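You operate a simulated robot arm through the tools that you are given. There is no shell and no other tool.

You are at the controls of a simulated robot arm. One attempt, no reset.

## Task
Send a parts carton down the belt as the whiteboard's bottom line says.
Fine: it names the carton, the bay and the speed; set it on the head of the belt. Set down upright: what you pick out.

The check looks at the end state, three seconds after you hand in, the way a careful person would. Anything else that was tipped, shoved, dropped, spilled or broken makes it a failure.

## Robot
A 6-joint arm with a two-finger gripper, fixed in place. Base frame: the origin is at the foot of the arm, x ahead of it, y to its left, z up; the work surface is at about z = 0.58. Lengths are in m, angles in rad, forces in N, time in s.
Its first joint turns from -2.897 to 2.897 rad. Payload 2.45 kg.
Tool frame: the origin (TCP) lies between the finger pads and is the grasp point; the fingertips stand 0.02 m ahead of it; z points along the fingers, y is the line along which they close. The gripper opens to 0.14 m. The gripper's body begins 0.168 m behind the TCP.
Orientation is told as [roll, pitch, yaw] about the base's x, y, z axes, in that order, counted from this pose: with the fingers straight down and closing along the base's y, the tool's x points along the base's -x, its y along +y and its z along -z.

## Interface
- The arm moves only by the tool jog_arm. Its argument "increments" is a list of rows, each a list of 3 entries, a list of its own where there are three numbers: the shift along the base's x, y, z in units of 40 mm (1.0 is 40 mm), then the turn, a rotation vector about the base's x, y, z in units of 6 degrees (1.0 is 6 degrees), then the finger opening in m, from 0 to 0.14. In form: [[[x, y, z], [wx, wy, wz], fingers], ...]. A call has 1 to 20 rows; each row shifts and turns the commanded pose from where the row before left it. A call with a number of a shift or a turn outside -1 to 1 is refused whole. A row lasts 0.2 s, in which the tool goes at most 0.05 m and 0.15 rad; a call with a longer step from one row to the next is refused whole, and so is a gripper value outside its range. A pose out of reach is approached as far as the arm can. The call stops where the force on the tool passes 40 N (or 10 N more than at its start, if that is more) or the arm is blocked; 0.2 s more then pass. The fingers move at their own pace (about 0.045 m/s each) and stop on an object; they squeeze with about 27 N. The grip force told is the motor's: it shows also when the fingers shut on nothing. Time passes only in rows, and 0.2 s behind the last, so rows that do not move let the fingers close. It gives the time, the measured TCP pose, the force on the tool (base axes), the opening and the grip force at its end, in the units of the frame above (readings bear some noise), with the torque about the TCP (base axes, N m) and any sound that the robot's microphone picked up.
- Cameras (640 x 400 px; columns grow to the right, rows downward): "scene" is fixed at [0.398, -0.6453, 1.6271]; the picture's right is [0.77, -0.64, 0.00], its down [-0.40, -0.48, -0.78] and it looks along [0.50, 0.60, -0.63] (base axes); focal length 295 px, centre (320, 200). "wrist" rides on the gripper at [0.078, 0.011, -0.209] in the tool frame; the picture's right is [-0.14, 0.99, 0.00], its down [-0.92, -0.13, -0.37] and it looks along [-0.36, -0.05, 0.93] (tool axes); focal length 280 px, centre (320, 200). There is no depth. A picture from a camera that has moved, and an enlarged one, comes with that camera's place and axes in the base frame and with its lens. The place of the scene camera against the robot may be out by one fixed shift of up to 0.012 m in any direction.
- get_image(camera): a new picture of that camera. No time passes.
- enlarge(camera, box): a new picture of the part [left, top, right, bottom] of that camera's present view, enlarged. No time passes.
- finish_job(): hands the job in; it is judged then, once.

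Nothing tells you positions but the pictures and the camera data. Unless the task says otherwise, let go and move clear before handing in.

The tools are called after ">>>" as a command line: name --argument value ..., lists and objects as JSON in quotes. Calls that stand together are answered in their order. jog_arm: Moves the arm, as the interface text tells. Its arguments: {"type":"object","properties":{"increments":{"type":"array","items":{"type":"array"}}},"required":["increments"]} The other tools are called the same way: get_image (camera) takes a picture; enlarge (camera, box) takes an enlarged picture of a part of a camera's view; finish_job () hands the job in.

At the start:

```text
t: 0.0
tool_pos: [0.8562, -0.1764, 1.1802]
tcp_rot: [0.001, -0.001, -0.001]
force: [-0.6, 1.1, 0.7]
wrist_torque: [0.01, 0.01, 0.0]
finger_gap: 0.1401
gripper_force: 0.0
```

scene: 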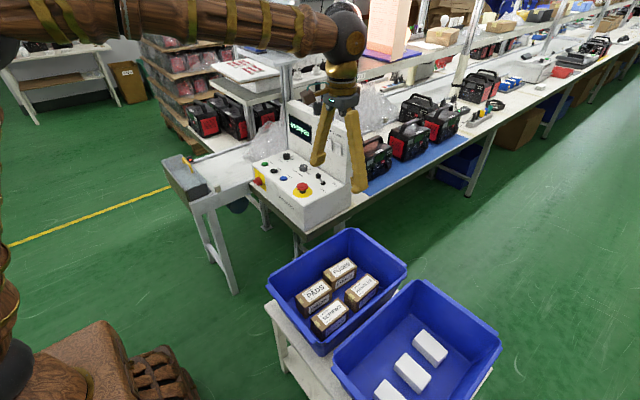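
wrist: 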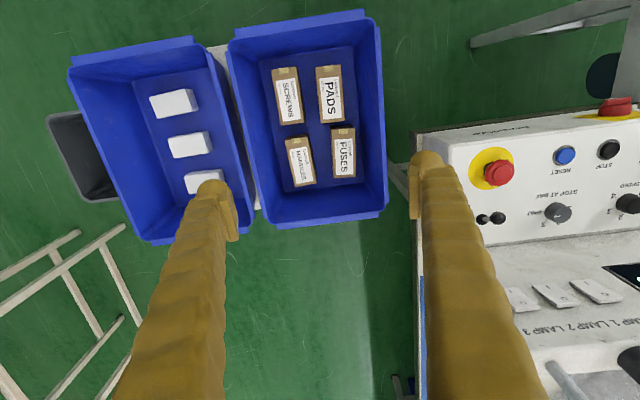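

I see two blue bins (one with four labelled cartons, one with white blocks) and a control console with buttons and knobs. First I need a closer look at the whiteboard, the console and the cartons.

>>> enlarge --camera "scene" --box '[190, 40, 310, 115]'

>>> enlarge --camera "scene" --box '[150, 90, 390, 240]'

>>> enlarge --camera "scene" --box '[260, 225, 510, 400]'

>>> enlarge --camera "wrist" --box '[400, 80, 640, 400]'

>>> enlarge --camera "wrist" --box '[220, 10, 400, 230]'

```text
5.33 times, centred on (250, 78) of scene
camera zoom: at [0.398, -0.6453, 1.6271], right [0.77, -0.64, 0.0], down [-0.4, -0.48, -0.78], along [0.5, 0.6, -0.63], focal length 1575 px, centre (693, 853)
```

zoom: 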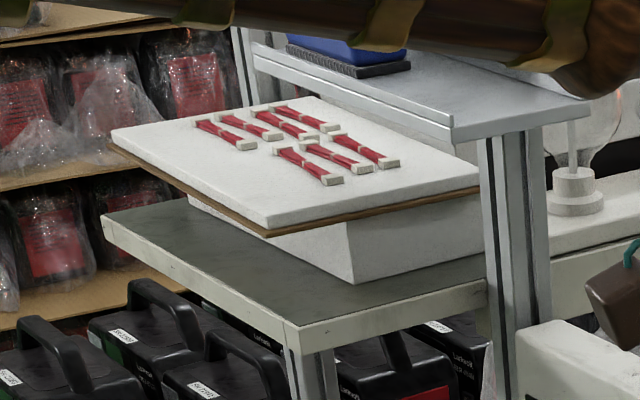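

```text
2.67 times, centred on (270, 165) of scene
camera zoom: at [0.398, -0.6453, 1.6271], right [0.77, -0.64, 0.0], down [-0.4, -0.48, -0.78], along [0.5, 0.6, -0.63], focal length 788 px, centre (453, 293)
```

zoom: 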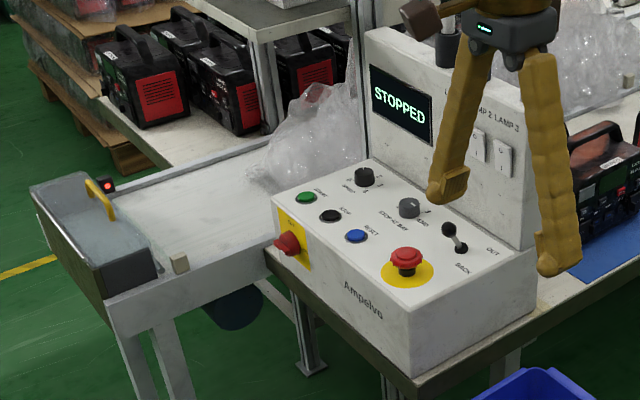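

```text
2.29 times, centred on (385, 312) of scene
camera zoom: at [0.398, -0.6453, 1.6271], right [0.77, -0.64, 0.0], down [-0.4, -0.48, -0.78], along [0.5, 0.6, -0.63], focal length 675 px, centre (171, -57)
```

zoom: 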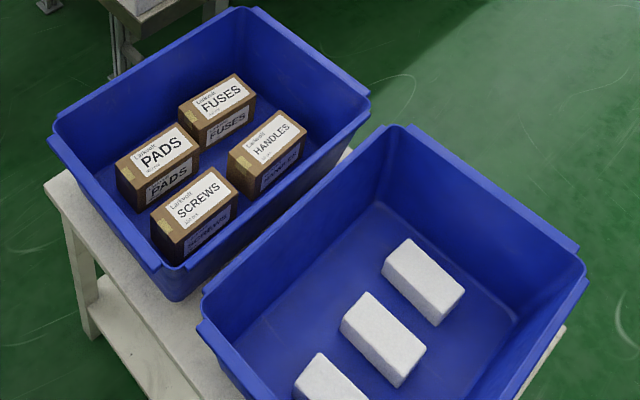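

```text
1.25 times, centred on (520, 240) of wrist
camera zoom: at [0.7765, -0.1659, 1.3891], right [0.14, 0.99, 0.0], down [0.92, -0.13, 0.37], along [0.36, -0.05, -0.93], focal length 350 px, centre (70, 150)
```

zoom: 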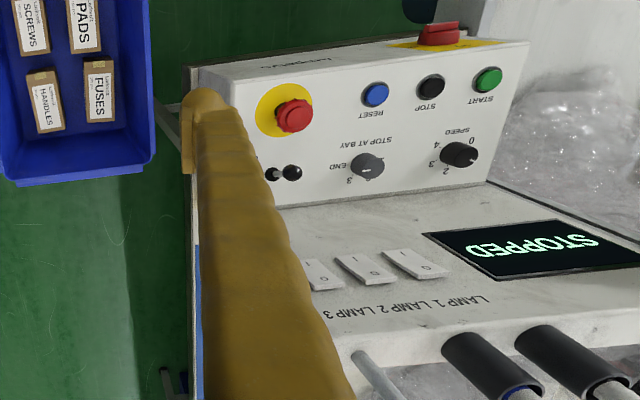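

```text
1.82 times, centred on (310, 120) of wrist
camera zoom: at [0.7765, -0.1659, 1.3891], right [0.14, 0.99, 0.0], down [0.92, -0.13, 0.37], along [0.36, -0.05, -0.93], focal length 510 px, centre (338, 346)
```

zoom: 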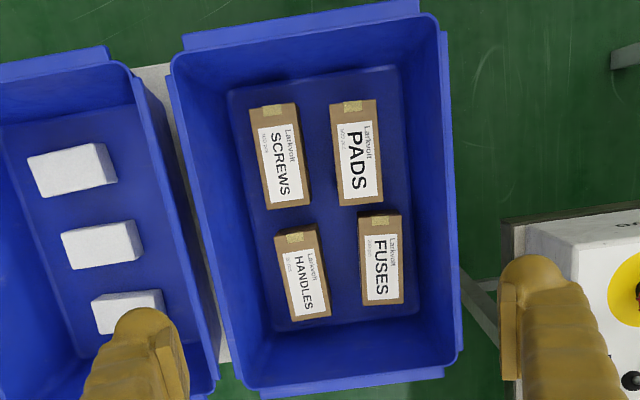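

The console has a speed knob, stop-at-bay knob, direction lever and buttons. The whiteboard isn't found yet, so I search the rest of the scene.

>>> enlarge --camera "scene" --box '[360, 0, 640, 175]'

>>> enlarge --camera "scene" --box '[0, 0, 200, 125]'

>>> enlarge --camera "scene" --box '[320, 0, 480, 100]'

>>> enlarge --camera "scene" --box '[140, 130, 300, 230]'

>>> enlarge --camera "scene" --box '[240, 130, 370, 211]'

```text
2.29 times, centred on (500, 88) of scene
camera zoom: at [0.398, -0.6453, 1.6271], right [0.77, -0.64, 0.0], down [-0.4, -0.48, -0.78], along [0.5, 0.6, -0.63], focal length 675 px, centre (-91, 457)
```

zoom: 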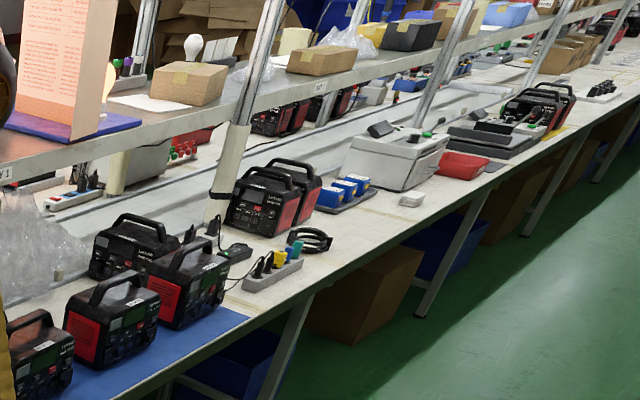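

```text
3.20 times, centred on (100, 62) of scene
camera zoom: at [0.398, -0.6453, 1.6271], right [0.77, -0.64, 0.0], down [-0.4, -0.48, -0.78], along [0.5, 0.6, -0.63], focal length 945 px, centre (1024, 640)
```

zoom: 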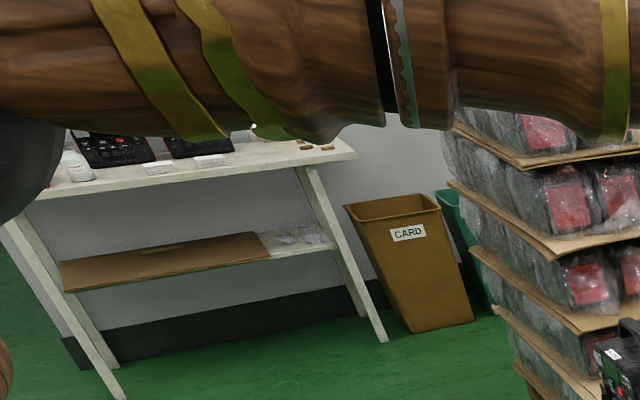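

```text
4.00 times, centred on (400, 50) of scene
camera zoom: at [0.398, -0.6453, 1.6271], right [0.77, -0.64, 0.0], down [-0.4, -0.48, -0.78], along [0.5, 0.6, -0.63], focal length 1182 px, centre (0, 800)
```

zoom: 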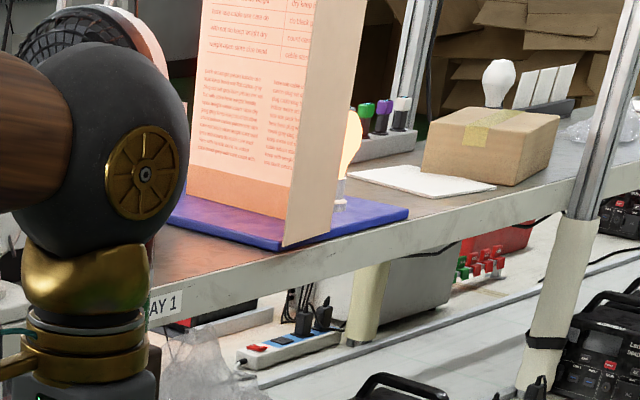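

```text
4.00 times, centred on (220, 180) of scene
camera zoom: at [0.398, -0.6453, 1.6271], right [0.77, -0.64, 0.0], down [-0.4, -0.48, -0.78], along [0.5, 0.6, -0.63], focal length 1182 px, centre (720, 280)
```

zoom: 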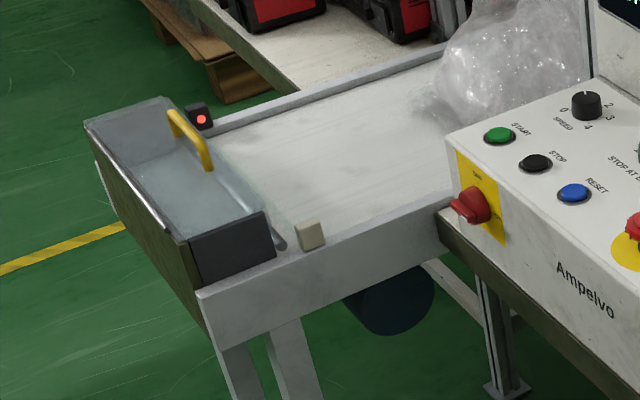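

```text
4.92 times, centred on (305, 170) of scene
camera zoom: at [0.398, -0.6453, 1.6271], right [0.77, -0.64, 0.0], down [-0.4, -0.48, -0.78], along [0.5, 0.6, -0.63], focal length 1454 px, centre (394, 345)
```

zoom: 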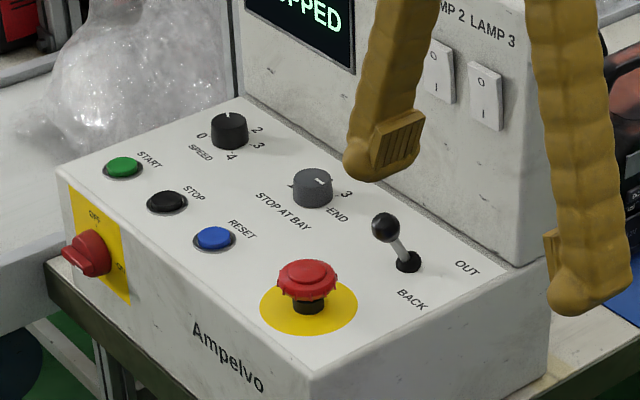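

The console controls and the cartons are clear, but the whiteboard isn't in view; it may be hidden behind the arm or out of frame. I'll tilt the tool in free space so the wrist camera looks toward the +y side.

>>> jog_arm --increments '[[[0, 0, 0], [1, 0, 0], 0.14], [[0, 0, 0], [1, 0, 0], 0.14], [[0, 0, 0], [1, 0, 0], 0.14], [[0, 0, 0], [1, 0, 0], 0.14], [[0, 0, 0], [1, 0, 0], 0.14], [[0, 0, 0], [1, 0, 0], 0.14], [[0, 0, 0], [1, 0, 0], 0.14], [[0, 0, 0], [1, 0, 0], 0.14], [[0, 0, 0], [1, 0, 0], 0.14], [[0, 0, 0], [1, 0, 0], 0.14]]'

>>> get_image --camera "wrist"

>>> get_image --camera "scene"

```text
t: 2.2
tool_pos: [0.8555, -0.1754, 1.1812]
tcp_rot: [1.05, 0.001, 0.001]
force: [0.6, 0.7, 0.3]
wrist_torque: [-0.05, 0.03, 0.0]
finger_gap: 0.1401
gripper_force: 0.0
```

```text
taken
camera wrist: at [0.776, -0.352, 1.2941], right [0.14, 0.49, 0.86], down [0.92, -0.38, 0.07], along [0.37, 0.78, -0.51], focal length 280 px, centre (320, 200)
```

wrist: 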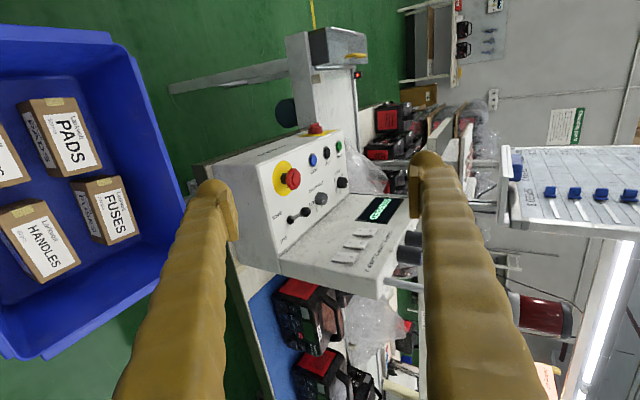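

```text
taken
```

scene: 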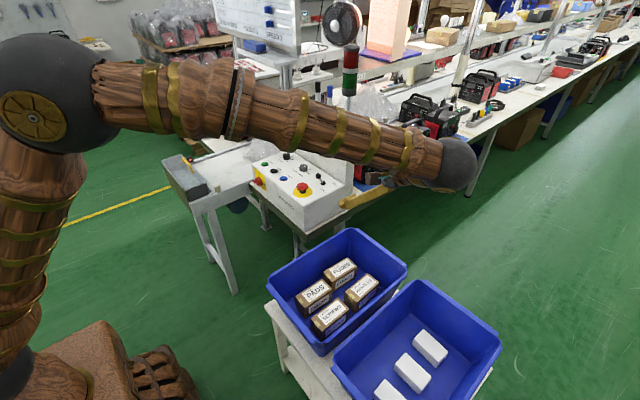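

The whiteboard stands behind the console, at the top of the scene view and at the right of the wrist view. I'll enlarge both.

>>> enlarge --camera "scene" --box '[205, 0, 315, 69]'

>>> enlarge --camera "wrist" --box '[490, 130, 640, 250]'

>>> enlarge --camera "wrist" --box '[200, 0, 480, 175]'

>>> enlarge --camera "wrist" --box '[240, 120, 420, 280]'

```text
5.80 times, centred on (260, 34) of scene
camera zoom: at [0.398, -0.6453, 1.6271], right [0.77, -0.64, 0.0], down [-0.4, -0.48, -0.78], along [0.5, 0.6, -0.63], focal length 1712 px, centre (668, 1159)
```

zoom: 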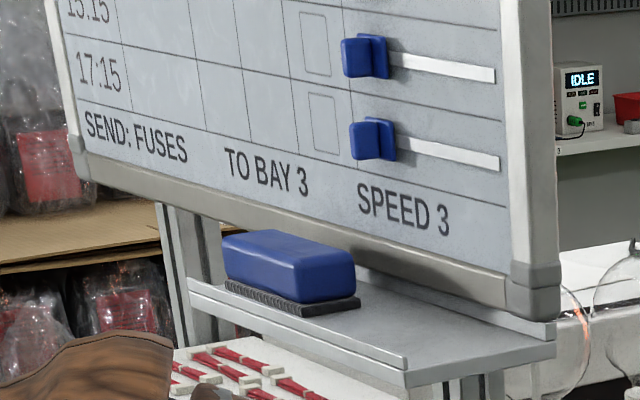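

```text
3.33 times, centred on (565, 190) of wrist
camera zoom: at [0.776, -0.352, 1.2941], right [0.14, 0.49, 0.86], down [0.92, -0.38, 0.07], along [0.37, 0.78, -0.51], focal length 935 px, centre (-497, 233)
```

zoom: 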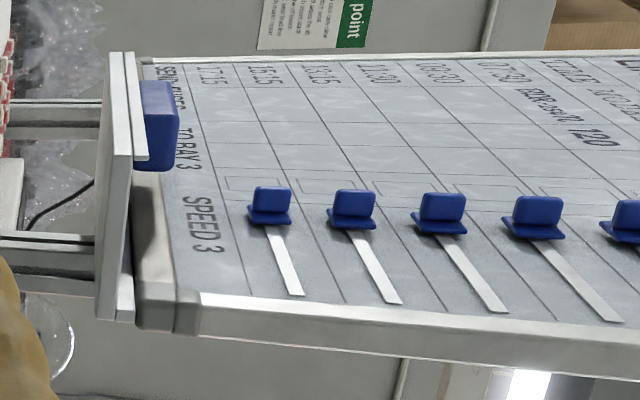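

```text
2.29 times, centred on (340, 88) of wrist
camera zoom: at [0.776, -0.352, 1.2941], right [0.14, 0.49, 0.86], down [0.92, -0.38, 0.07], along [0.37, 0.78, -0.51], focal length 641 px, centre (274, 457)
```

zoom: 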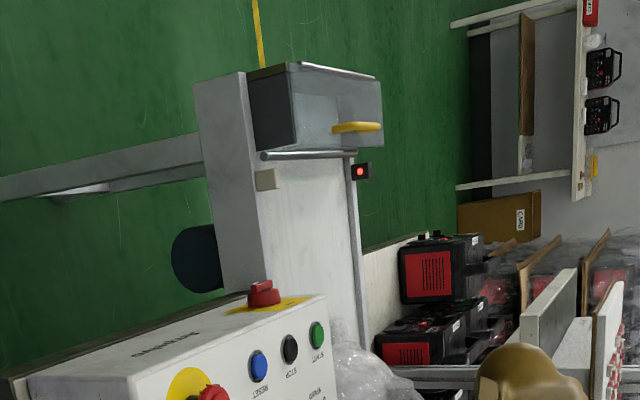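

```text
2.50 times, centred on (330, 200) of wrist
camera zoom: at [0.776, -0.352, 1.2941], right [0.14, 0.49, 0.86], down [0.92, -0.38, 0.07], along [0.37, 0.78, -0.51], focal length 701 px, centre (295, 200)
```

zoom: 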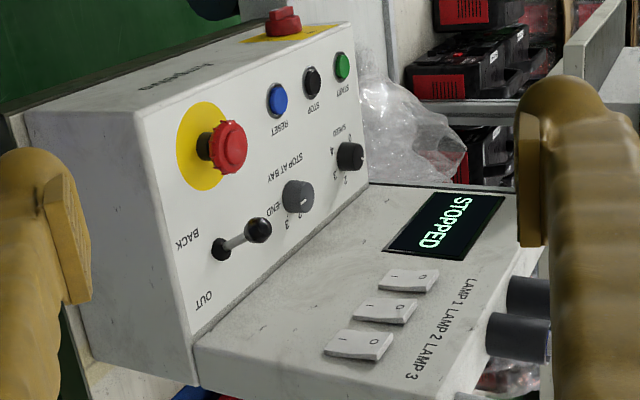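

The whiteboard's bottom line reads "SEND: FUSES TO BAY 3 SPEED 3". The console needs speed 3 and bay 3, and the lever currently leans to BACK, so next I level the tool and move over the console for a close look.

>>> jog_arm --increments '[[[0, 0, 0], [-1, 0, 0], 0.14], [[0, 0, 0], [-1, 0, 0], 0.14], [[0, 0, 0], [-1, 0, 0], 0.14], [[0, 0, 0], [-1, 0, 0], 0.14], [[0, 0, 0], [-1, 0, 0], 0.14], [[0, 0, 0], [-1, 0, 0], 0.14], [[0, 0, 0], [-1, 0, 0], 0.14], [[0, 0, 0], [-1, 0, 0], 0.14], [[0, 0, 0], [-1, 0, 0], 0.14], [[0, 0, 0], [-1, 0, 0], 0.14], [[-1, 0, 0.5], [0, 0, 0], 0.14], [[-1, 0.5, 0.5], [0, 0, 0], 0.14], [[0, 1, 0], [0, 0, 0], 0.14], [[0, 1, 0], [0, 0, 0], 0.14], [[0, 1, 0], [0, 0, 0], 0.14], [[0, 1, 0], [0, 0, 0], 0.14], [[0, 1, 0], [0, 0, 0], 0.14], [[0, 1, 0], [0, 0, 0], 0.14], [[0, 1, 0], [0, 0, 0], 0.14], [[0, 1, 0], [0, 0, 0], 0.14]]'

>>> get_image --camera "wrist"

>>> get_image --camera "scene"

```text
t: 6.4
tool_pos: [0.776, 0.1643, 1.2201]
tcp_rot: [0.0, 0.0, -0.002]
force: [-0.2, 0.1, 0.2]
wrist_torque: [0.0, -0.01, 0.0]
finger_gap: 0.1399
gripper_force: 0.1
```

```text
taken
camera wrist: at [0.6969, 0.1748, 1.4297], right [0.14, 0.99, 0.0], down [0.92, -0.13, 0.37], along [0.37, -0.05, -0.93], focal length 280 px, centre (320, 200)
```

wrist: 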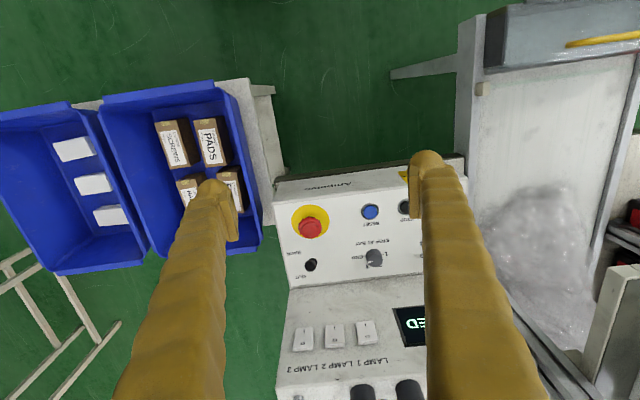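

```text
taken
```

scene: 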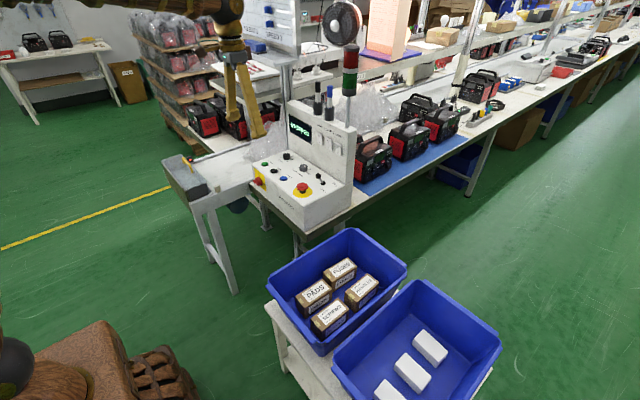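

The tool is now above the near side of the console with a clear scene view. I enlarge the console, the belt head and the hood.

>>> enlarge --camera "scene" --box '[245, 85, 365, 235]'

>>> enlarge --camera "scene" --box '[245, 145, 335, 201]'

>>> enlarge --camera "wrist" --box '[270, 160, 430, 300]'

>>> enlarge --camera "wrist" --box '[440, 0, 760, 200]'

>>> enlarge --camera "scene" --box '[155, 130, 275, 210]'

```text
2.67 times, centred on (305, 160) of scene
camera zoom: at [0.398, -0.6453, 1.6271], right [0.77, -0.64, 0.0], down [-0.4, -0.48, -0.78], along [0.5, 0.6, -0.63], focal length 788 px, centre (360, 307)
```

zoom: 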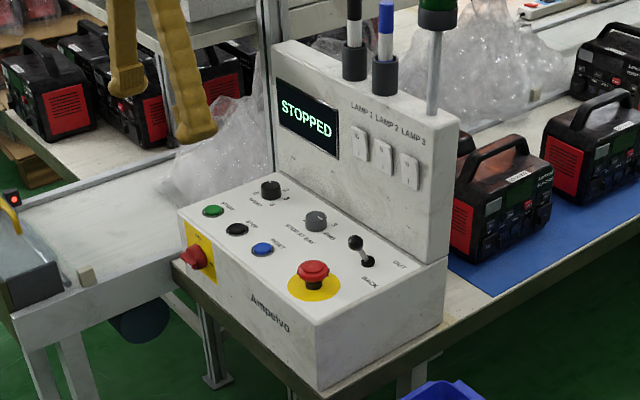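

```text
7.11 times, centred on (290, 173) of scene
camera zoom: at [0.398, -0.6453, 1.6271], right [0.77, -0.64, 0.0], down [-0.4, -0.48, -0.78], along [0.5, 0.6, -0.63], focal length 2101 px, centre (533, 392)
```

zoom: 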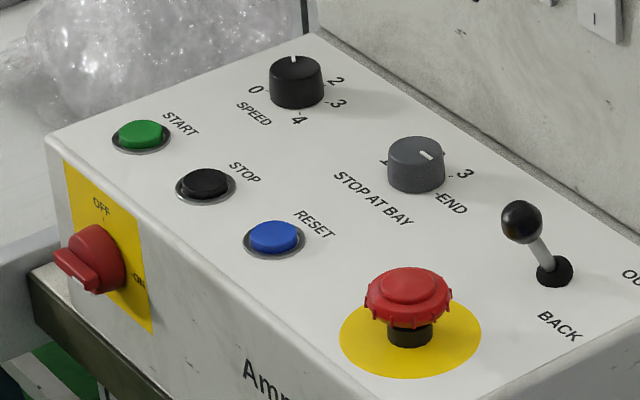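

```text
2.86 times, centred on (350, 230) of wrist
camera zoom: at [0.6969, 0.1748, 1.4297], right [0.14, 0.99, 0.0], down [0.92, -0.13, 0.37], along [0.37, -0.05, -0.93], focal length 801 px, centre (234, 114)
```

zoom: 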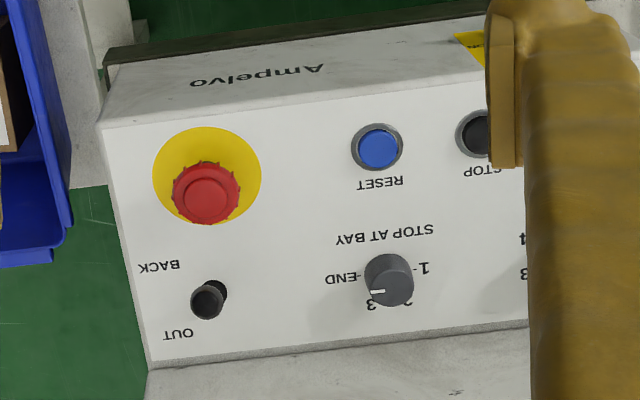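

```text
refused: 760 is not a number from 0 to 640
```

```text
5.00 times, centred on (215, 170) of scene
camera zoom: at [0.398, -0.6453, 1.6271], right [0.77, -0.64, 0.0], down [-0.4, -0.48, -0.78], along [0.5, 0.6, -0.63], focal length 1477 px, centre (845, 350)
```

zoom: 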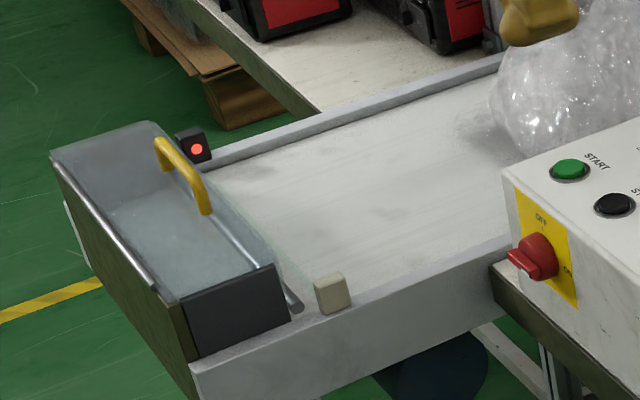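

The guard hood with the yellow handle sits at the belt head, with a light sensor beside it; I need to see how it works. I'm moving the tool left to look straight down on the belt head.

>>> jog_arm --increments '[[[-1, 1, 0], [0, 0, 0], 0.14], [[-1, 0.7, 0], [0, 0, 0], 0.14], [[-1, 0.7, 0], [0, 0, 0], 0.14], [[-0.5, 1, 0], [0, 0, 0], 0.14], [[-0.5, 1, 0], [0, 0, 0], 0.14], [[0, 1, 0], [0, 0, 0], 0.14], [[0, 1, 0], [0, 0, 0], 0.14], [[0, 1, 0], [0, 0, 0], 0.14]]'

>>> get_image --camera "wrist"

>>> get_image --camera "scene"

```text
refused: row 1 steps farther than a row can; nothing moved
```

```text
taken
camera wrist: at [0.6969, 0.1748, 1.4297], right [0.14, 0.99, 0.0], down [0.92, -0.13, 0.37], along [0.37, -0.05, -0.93], focal length 280 px, centre (320, 200)
```

wrist: 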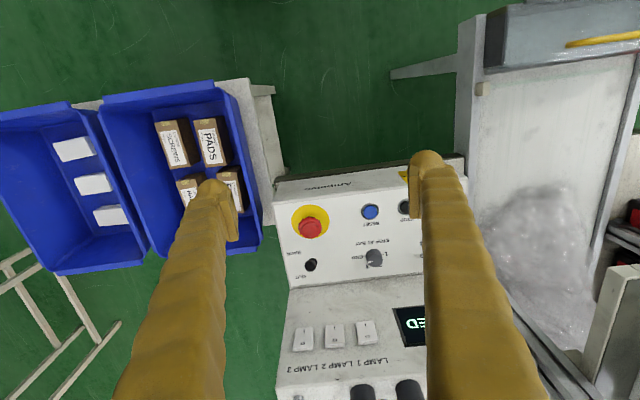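

```text
taken
```

scene: 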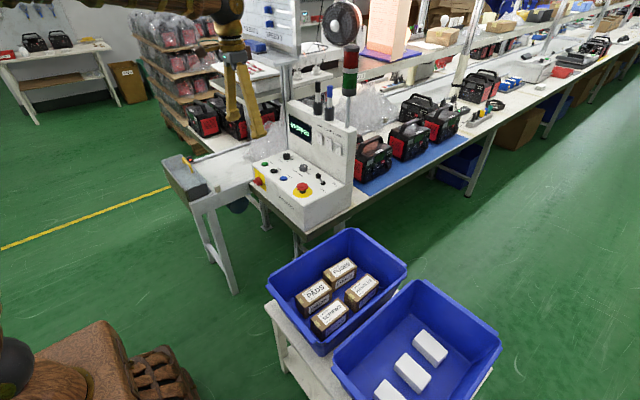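

That call was refused because a row stepped too far. I resend the same move to the belt head with shorter rows.

>>> jog_arm --increments '[[[-0.8, 0.8, 0], [0, 0, 0], 0.14], [[-0.8, 0.8, 0], [0, 0, 0], 0.14], [[-0.8, 0.8, 0], [0, 0, 0], 0.14], [[-0.8, 0.8, 0], [0, 0, 0], 0.14], [[-0.8, 0.8, 0], [0, 0, 0], 0.14], [[-0.5, 1, 0], [0, 0, 0], 0.14], [[-0.5, 1, 0], [0, 0, 0], 0.14], [[0, 1, 0], [0, 0, 0], 0.14]]'

>>> get_image --camera "wrist"

>>> get_image --camera "scene"

```text
t: 8.2
tool_pos: [0.5739, 0.4451, 1.2194]
tcp_rot: [0.0, 0.0, -0.001]
force: [-0.1, -0.5, -0.1]
wrist_torque: [0.01, -0.02, 0.01]
finger_gap: 0.1398
gripper_force: 0.0
```

```text
taken
camera wrist: at [0.4951, 0.4549, 1.4292], right [0.14, 0.99, 0.0], down [0.92, -0.13, 0.37], along [0.37, -0.05, -0.93], focal length 280 px, centre (320, 200)
```

wrist: 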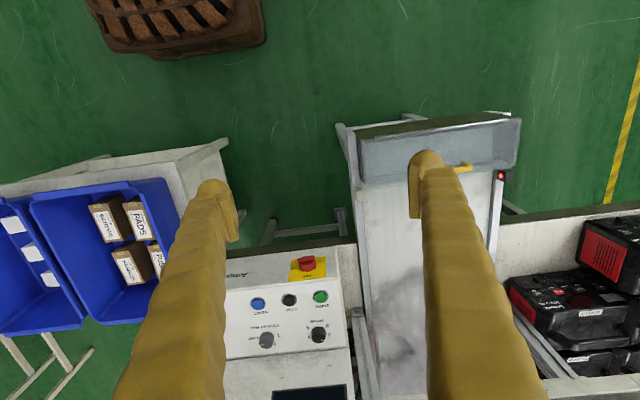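

```text
taken
```

scene: 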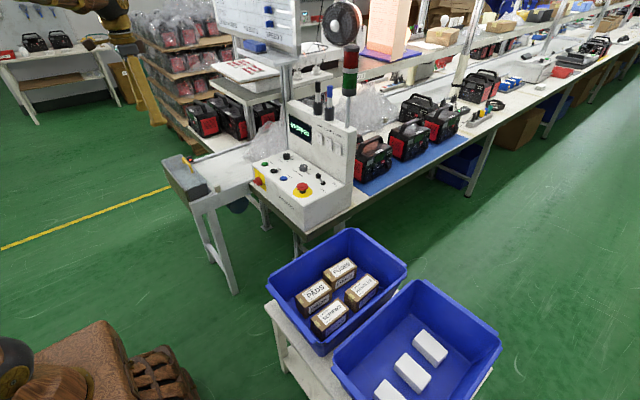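

>>> enlarge --camera "wrist" --box '[330, 100, 530, 225]'

>>> enlarge --camera "wrist" --box '[225, 240, 355, 380]'

>>> enlarge --camera "wrist" --box '[230, 240, 350, 315]'

>>> enlarge --camera "wrist" --box '[240, 310, 340, 372]'

```text
3.20 times, centred on (430, 162) of wrist
camera zoom: at [0.4951, 0.4549, 1.4292], right [0.14, 0.99, 0.0], down [0.92, -0.13, 0.37], along [0.37, -0.05, -0.93], focal length 897 px, centre (-32, 320)
```

zoom: 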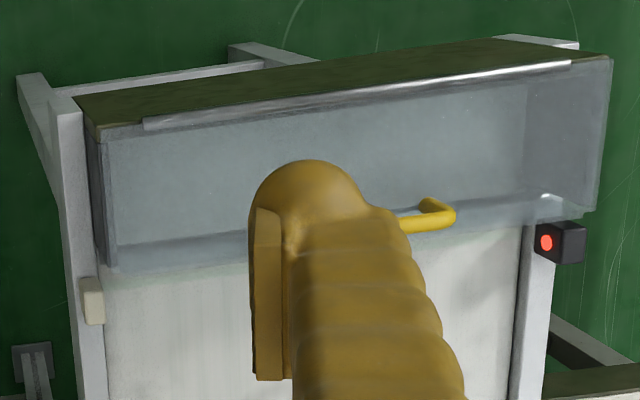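

```text
2.86 times, centred on (290, 310) of wrist
camera zoom: at [0.4951, 0.4549, 1.4292], right [0.14, 0.99, 0.0], down [0.92, -0.13, 0.37], along [0.37, -0.05, -0.93], focal length 801 px, centre (406, -114)
```

zoom: 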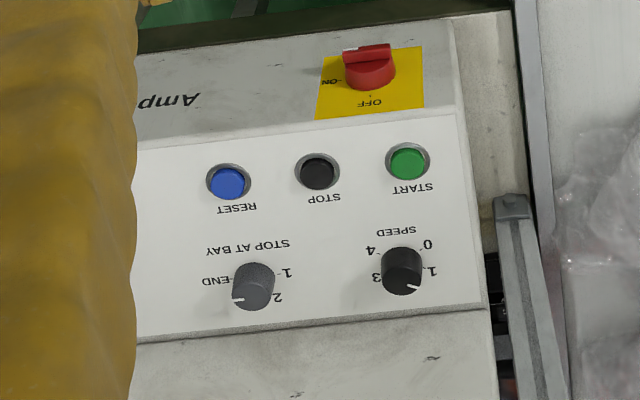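

```text
5.33 times, centred on (290, 278) of wrist
camera zoom: at [0.4951, 0.4549, 1.4292], right [0.14, 0.99, 0.0], down [0.92, -0.13, 0.37], along [0.37, -0.05, -0.93], focal length 1495 px, centre (480, -213)
```

zoom: 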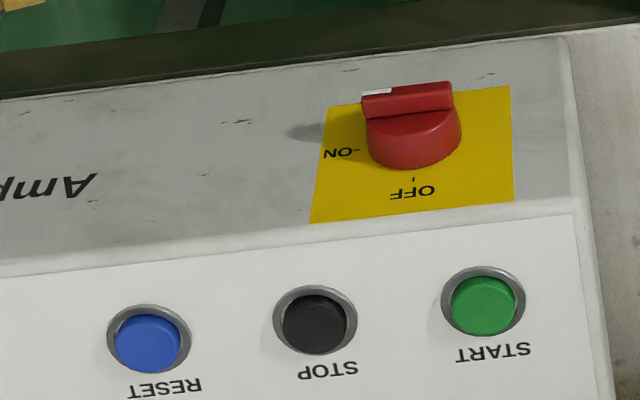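

```text
6.40 times, centred on (290, 341) of wrist
camera zoom: at [0.4951, 0.4549, 1.4292], right [0.14, 0.99, 0.0], down [0.92, -0.13, 0.37], along [0.37, -0.05, -0.93], focal length 1794 px, centre (512, -702)
```

zoom: 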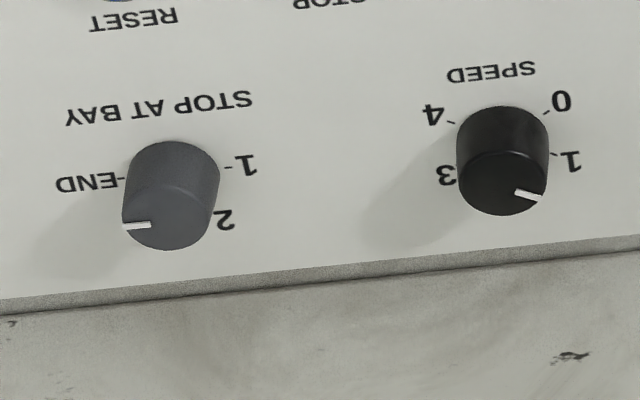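

The isolator is ON, the speed knob points near 1, and the bay knob points between END and 3. The clear hood seems to cover the belt head from x≈0.60 to 0.735, so I move closer to study it.

>>> jog_arm --increments '[[[-0.6, 1, 0], [0, 0, 0], 0.14], [[-0.6, 1, 0], [0, 0, 0], 0.14], [[-0.6, 1, 0], [0, 0, 0], 0.14], [[-0.6, 1, 0], [0, 0, 0], 0.14], [[-0.6, 1, 0], [0, 0, 0], 0.14], [[-0.6, 1, -0.2], [0, 0, 0], 0.14], [[0, 0.4, -1], [0, 0, 0], 0.14], [[0, 0, -1], [0, 0, 0], 0.14], [[0, 0, -1], [0, 0, 0], 0.14]]'

>>> get_image --camera "wrist"

>>> enlarge --camera "wrist" --box '[220, 140, 460, 290]'

```text
t: 10.2
tool_pos: [0.432, 0.6994, 1.0945]
tcp_rot: [0.0, 0.0, 0.0]
force: [0.2, -0.4, 0.5]
wrist_torque: [0.0, -0.01, 0.03]
finger_gap: 0.1401
gripper_force: 0.0
```

```text
taken
camera wrist: at [0.3528, 0.7099, 1.303], right [0.14, 0.99, 0.0], down [0.92, -0.13, 0.37], along [0.37, -0.05, -0.93], focal length 280 px, centre (320, 200)
```

wrist: 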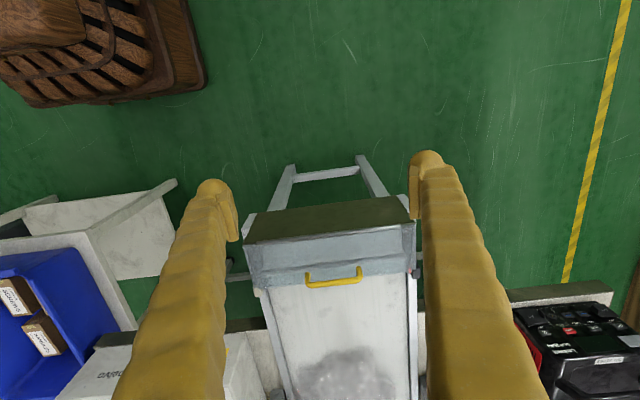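

```text
2.67 times, centred on (340, 215) of wrist
camera zoom: at [0.3528, 0.7099, 1.303], right [0.14, 0.99, 0.0], down [0.92, -0.13, 0.37], along [0.37, -0.05, -0.93], focal length 748 px, centre (267, 160)
```

zoom: 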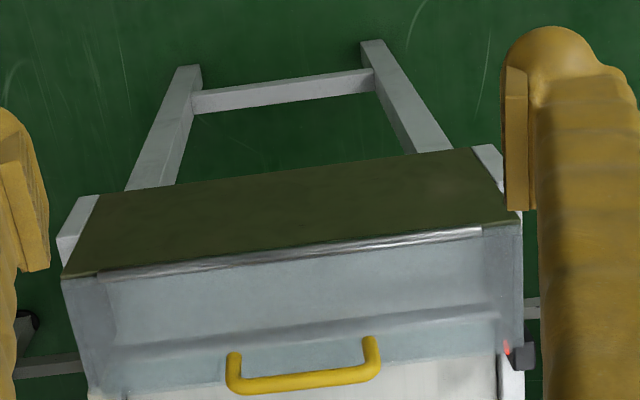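

I see the hood is hinged on a rod at the head end plate, with the yellow handle near (0.695, 0.69, 0.87). I'll zoom on it from the scene camera, which now has a clear line of sight.

>>> enlarge --camera "scene" --box '[160, 145, 230, 189]'

>>> enlarge --camera "scene" --box '[225, 110, 305, 160]'

>>> enlarge --camera "wrist" --box '[240, 240, 440, 400]'

>>> enlarge --camera "scene" --box '[325, 245, 385, 285]'

```text
9.09 times, centred on (195, 167) of scene
camera zoom: at [0.398, -0.6453, 1.6271], right [0.77, -0.64, 0.0], down [-0.4, -0.48, -0.78], along [0.5, 0.6, -0.63], focal length 2685 px, centre (1456, 500)
```

zoom: 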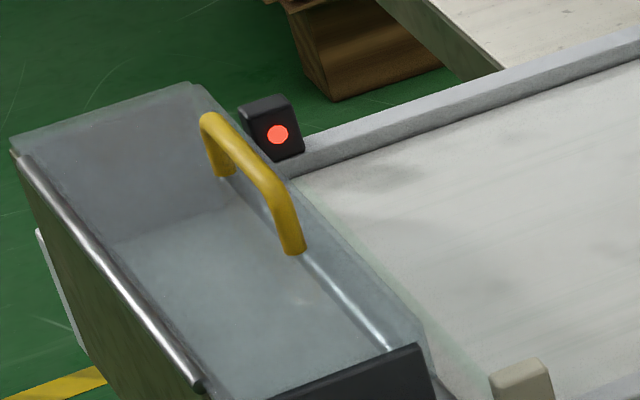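

```text
8.00 times, centred on (265, 135) of scene
camera zoom: at [0.398, -0.6453, 1.6271], right [0.77, -0.64, 0.0], down [-0.4, -0.48, -0.78], along [0.5, 0.6, -0.63], focal length 2363 px, centre (760, 720)
```

zoom: 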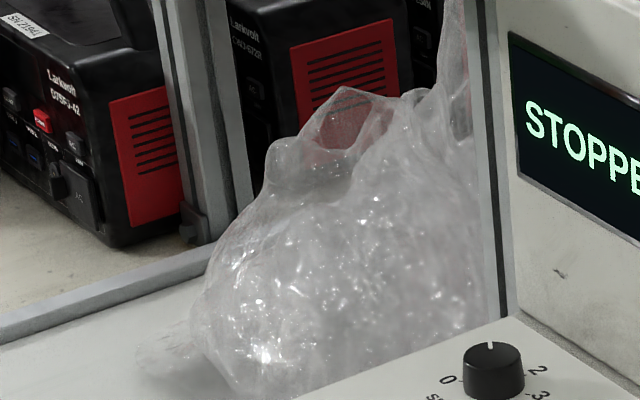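

```text
2.50 times, centred on (340, 320) of wrist
camera zoom: at [0.3528, 0.7099, 1.303], right [0.14, 0.99, 0.0], down [0.92, -0.13, 0.37], along [0.37, -0.05, -0.93], focal length 701 px, centre (270, -100)
```

zoom: 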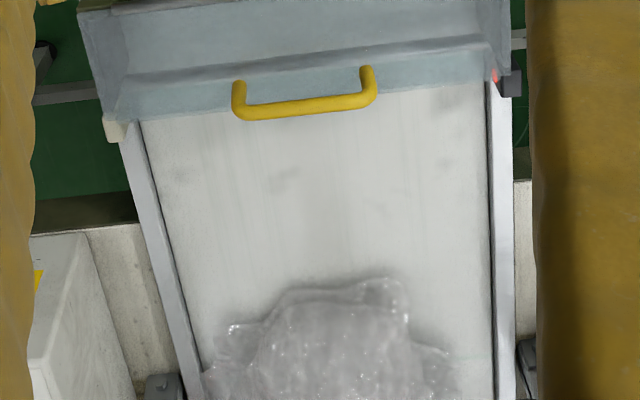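

```text
10.00 times, centred on (355, 265) of scene
camera zoom: at [0.398, -0.6453, 1.6271], right [0.77, -0.64, 0.0], down [-0.4, -0.48, -0.78], along [0.5, 0.6, -0.63], focal length 2954 px, centre (-30, -450)
```

zoom: 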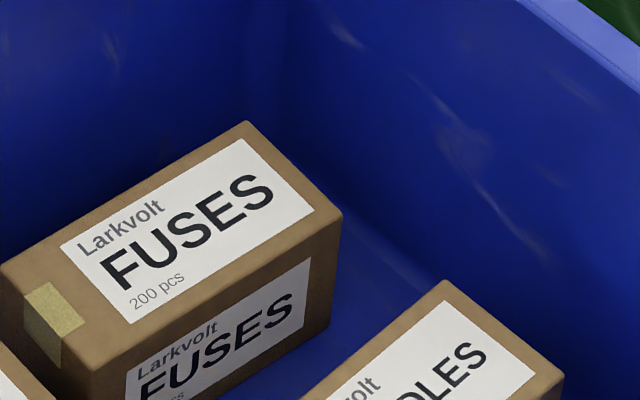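

The bubble-wrap bag lies on the belt well beyond my reach, and the hood looks like a closed clear box with a front panel. I'll look at it from the near side, low and tilted, to see its front edge and the sensor.

>>> jog_arm --increments '[[[0, 0, 0.9], [0, 0, 0], 0.14], [[0.2, -0.8, 0.9], [0, 0, 0], 0.14], [[0.4, -1, 0], [0, 0, 0], 0.14], [[0.4, -1, 0], [0, 0, 0], 0.14], [[0.4, -1, 0], [0, 0, 0], 0.14], [[0.4, -1, 0], [0.6, 0, 0], 0.14], [[0.4, -1, 0], [0.6, 0, 0], 0.14], [[0.4, -1, -0.3], [0.8, 0, 0], 0.14], [[0.4, -1, -0.3], [1, 0, 0], 0.14], [[0.4, -1, -0.3], [1, 0, 0], 0.14], [[0.4, -1, -0.6], [1, 0, 0], 0.14], [[0.4, -0.2, -0.8], [1, 0, 0], 0.14], [[0, 0, -1], [1, 0, 0], 0.14], [[0, 0, -0.8], [1, 0, 0], 0.14], [[0, 0, -0.8], [1, 0, 0], 0.14], [[0, 0, -0.6], [1, 0, 0], 0.14]]'

>>> get_image --camera "wrist"

>>> enlarge --camera "wrist" --box '[220, 100, 460, 250]'

```text
t: 13.6
tool_pos: [0.5996, 0.3012, 0.9435]
tcp_rot: [1.049, -0.001, 0.0]
force: [1.0, 0.0, 0.1]
wrist_torque: [0.04, -0.01, 0.04]
finger_gap: 0.1399
gripper_force: 0.1
```

```text
taken
camera wrist: at [0.5203, 0.1243, 1.0576], right [0.14, 0.49, 0.86], down [0.92, -0.38, 0.07], along [0.37, 0.78, -0.51], focal length 280 px, centre (320, 200)
```

wrist: 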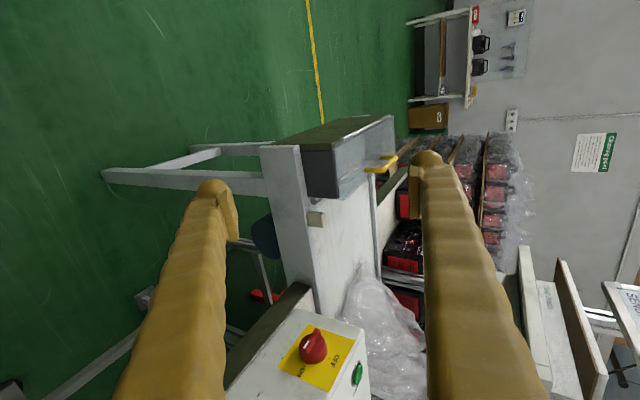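

```text
2.67 times, centred on (340, 175) of wrist
camera zoom: at [0.5203, 0.1243, 1.0576], right [0.14, 0.49, 0.86], down [0.92, -0.38, 0.07], along [0.37, 0.78, -0.51], focal length 748 px, centre (267, 267)
```

zoom: 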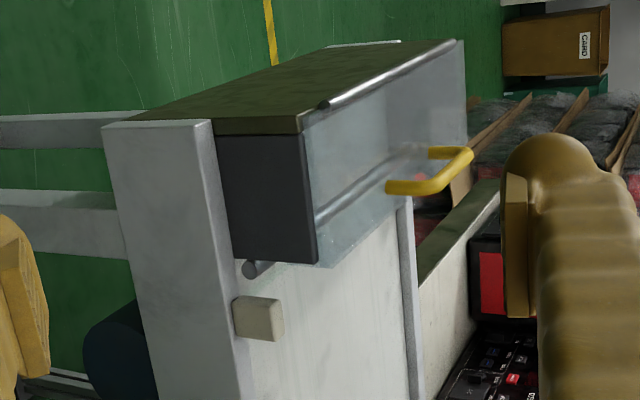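

The view (right = up) shows the dark side cheek, the clear lid with handle, a rod near belt level and the beige block. I zoom in further for details.

>>> enlarge --camera "wrist" --box '[290, 120, 410, 230]'

>>> enlarge --camera "wrist" --box '[310, 170, 374, 210]'

>>> enlarge --camera "wrist" --box '[270, 310, 380, 400]'

```text
3.64 times, centred on (350, 175) of wrist
camera zoom: at [0.5203, 0.1243, 1.0576], right [0.14, 0.49, 0.86], down [0.92, -0.38, 0.07], along [0.37, 0.78, -0.51], focal length 1020 px, centre (211, 291)
```

zoom: 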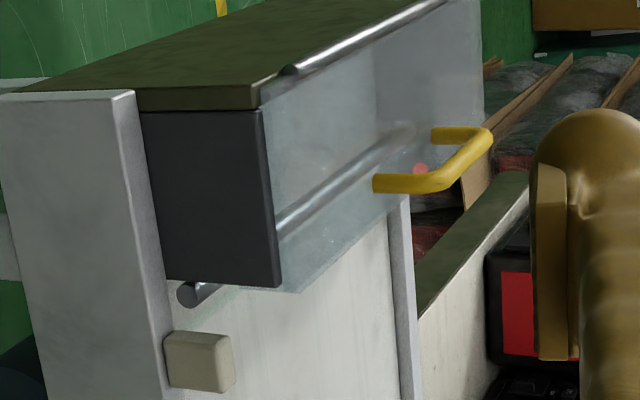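

```text
10.00 times, centred on (342, 190) of wrist
camera zoom: at [0.5203, 0.1243, 1.0576], right [0.14, 0.49, 0.86], down [0.92, -0.38, 0.07], along [0.37, 0.78, -0.51], focal length 2804 px, centre (100, 300)
```

zoom: 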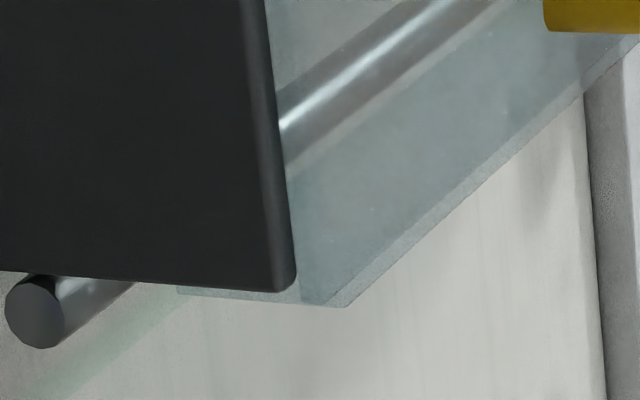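

```text
4.44 times, centred on (325, 355) of wrist
camera zoom: at [0.5203, 0.1243, 1.0576], right [0.14, 0.49, 0.86], down [0.92, -0.38, 0.07], along [0.37, 0.78, -0.51], focal length 1246 px, centre (298, -489)
```

zoom: 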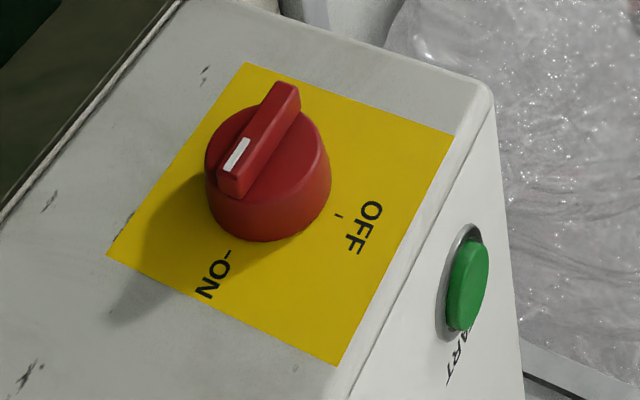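

The isolator points at ON. To judge the hood's skirt clearance and the belt height I'll lower the camera and look nearly horizontally across the belt head.

>>> jog_arm --increments '[[[0.5, 0, -0.5], [1, 0, 0], 0.14], [[0.5, 0, -0.5], [1, 0, 0], 0.14], [[0.5, 0, -0.5], [1, 0, 0], 0.14], [[0.5, 0, -0.5], [0.5, 0, 0], 0.14]]'

>>> get_image --camera "wrist"

>>> enlarge --camera "wrist" --box '[220, 80, 460, 230]'

>>> get_image --camera "scene"

```text
t: 14.6
tool_pos: [0.6797, 0.3008, 0.8648]
tcp_rot: [1.416, 0.0, 0.0]
force: [0.6, -0.9, -0.6]
wrist_torque: [-0.01, 0.01, 0.03]
finger_gap: 0.1402
gripper_force: 0.0
```

```text
taken
camera wrist: at [0.601, 0.0956, 0.9083], right [0.14, 0.15, 0.98], down [0.92, -0.38, -0.07], along [0.37, 0.91, -0.19], focal length 280 px, centre (320, 200)
```

wrist: 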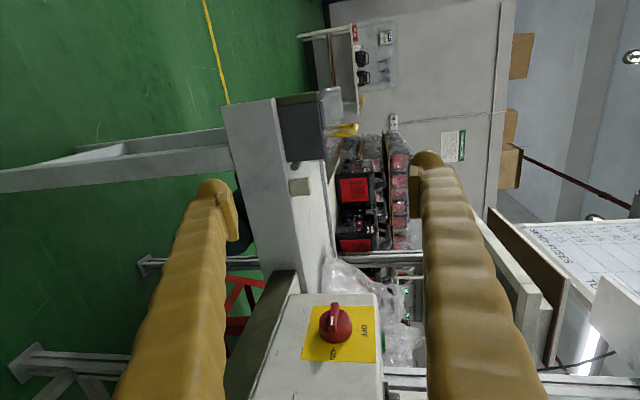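

```text
2.67 times, centred on (340, 155) of wrist
camera zoom: at [0.601, 0.0956, 0.9083], right [0.14, 0.15, 0.98], down [0.92, -0.38, -0.07], along [0.37, 0.91, -0.19], focal length 748 px, centre (267, 320)
```

zoom: 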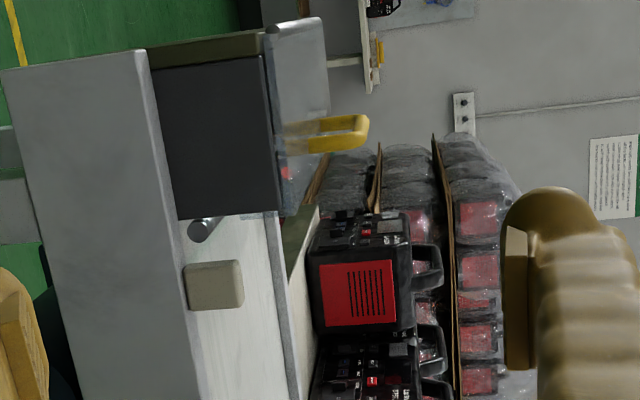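

```text
taken
```

scene: 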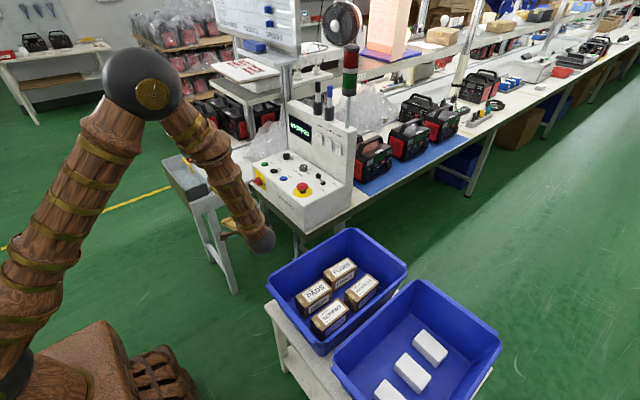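

The loading end now reads clearly: closed guard hood up to x≈0.71 with a stop rod at its front, then open belt (z≈0.77) with the beam sensor at x≈0.747. I'll leave the hood closed and go back over the console to measure its controls.

>>> jog_arm --increments '[[[0, 0, 0.5], [-1, 0, 0], 0.14], [[0, 0, 0.5], [-1, 0, 0], 0.14], [[0, 0, 0.5], [-1, 0, 0], 0.14], [[0, 0, 0.5], [-1, 0, 0], 0.14], [[0, 0, 0.5], [-1, 0, 0], 0.14], [[0, 0, 0.5], [-1, 0, 0], 0.14], [[0, 0, 0.5], [-1, 0, 0], 0.14], [[0, 0, 0.5], [-1, 0, 0], 0.14], [[0, 0, 0.5], [-1, 0, 0], 0.14], [[0, 0, 0.5], [-1, 0, 0], 0.14], [[0, 0, 0.5], [-1, 0, 0], 0.14], [[0, 0, 0.5], [-1, 0, 0], 0.14], [[0.5, 0, 0.3], [-1, 0, 0], 0.14], [[1, 0, 0], [-0.53, 0, 0], 0.14], [[1, 0, 0], [0, 0, 0], 0.14], [[1, 0, 0], [0, 0, 0], 0.14]]'

>>> get_image --camera "wrist"

>>> enlarge --camera "wrist" --box '[240, 120, 440, 245]'

>>> enlarge --camera "wrist" --box '[220, 150, 320, 212]'

>>> enlarge --camera "wrist" --box '[330, 150, 430, 212]'

```text
t: 18.0
tool_pos: [0.8208, 0.3002, 1.1165]
tcp_rot: [-0.004, 0.0, -0.001]
force: [0.5, -0.2, 0.5]
wrist_torque: [-0.01, -0.02, -0.02]
finger_gap: 0.1398
gripper_force: 0.0
```

```text
taken
camera wrist: at [0.741, 0.3113, 1.3258], right [0.14, 0.99, 0.0], down [0.92, -0.13, 0.37], along [0.37, -0.05, -0.93], focal length 280 px, centre (320, 200)
```

wrist: 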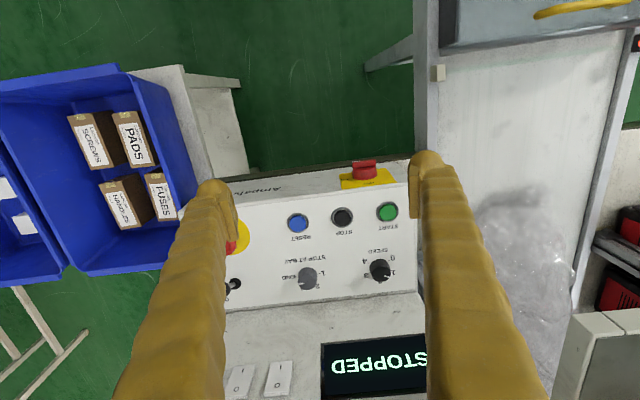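

```text
3.20 times, centred on (340, 182) of wrist
camera zoom: at [0.741, 0.3113, 1.3258], right [0.14, 0.99, 0.0], down [0.92, -0.13, 0.37], along [0.37, -0.05, -0.93], focal length 897 px, centre (256, 256)
```

zoom: 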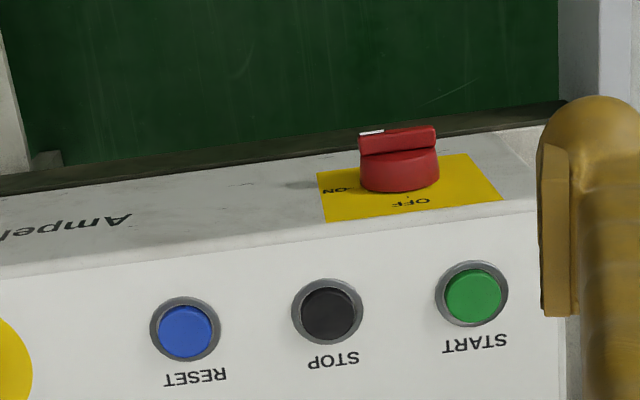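

```text
6.40 times, centred on (270, 181) of wrist
camera zoom: at [0.741, 0.3113, 1.3258], right [0.14, 0.99, 0.0], down [0.92, -0.13, 0.37], along [0.37, -0.05, -0.93], focal length 1794 px, centre (640, 322)
```

zoom: 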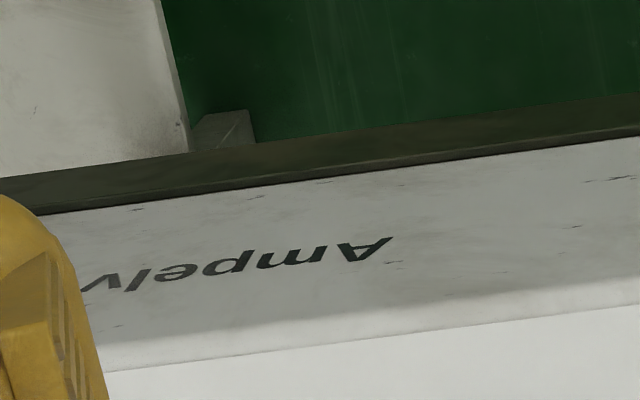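

```text
6.40 times, centred on (380, 181) of wrist
camera zoom: at [0.741, 0.3113, 1.3258], right [0.14, 0.99, 0.0], down [0.92, -0.13, 0.37], along [0.37, -0.05, -0.93], focal length 1794 px, centre (-64, 322)
```

zoom: 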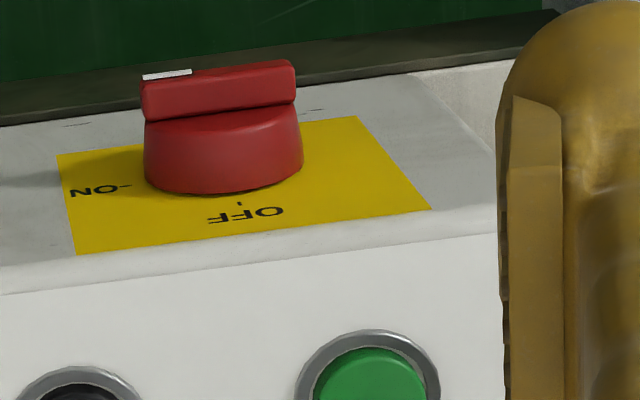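

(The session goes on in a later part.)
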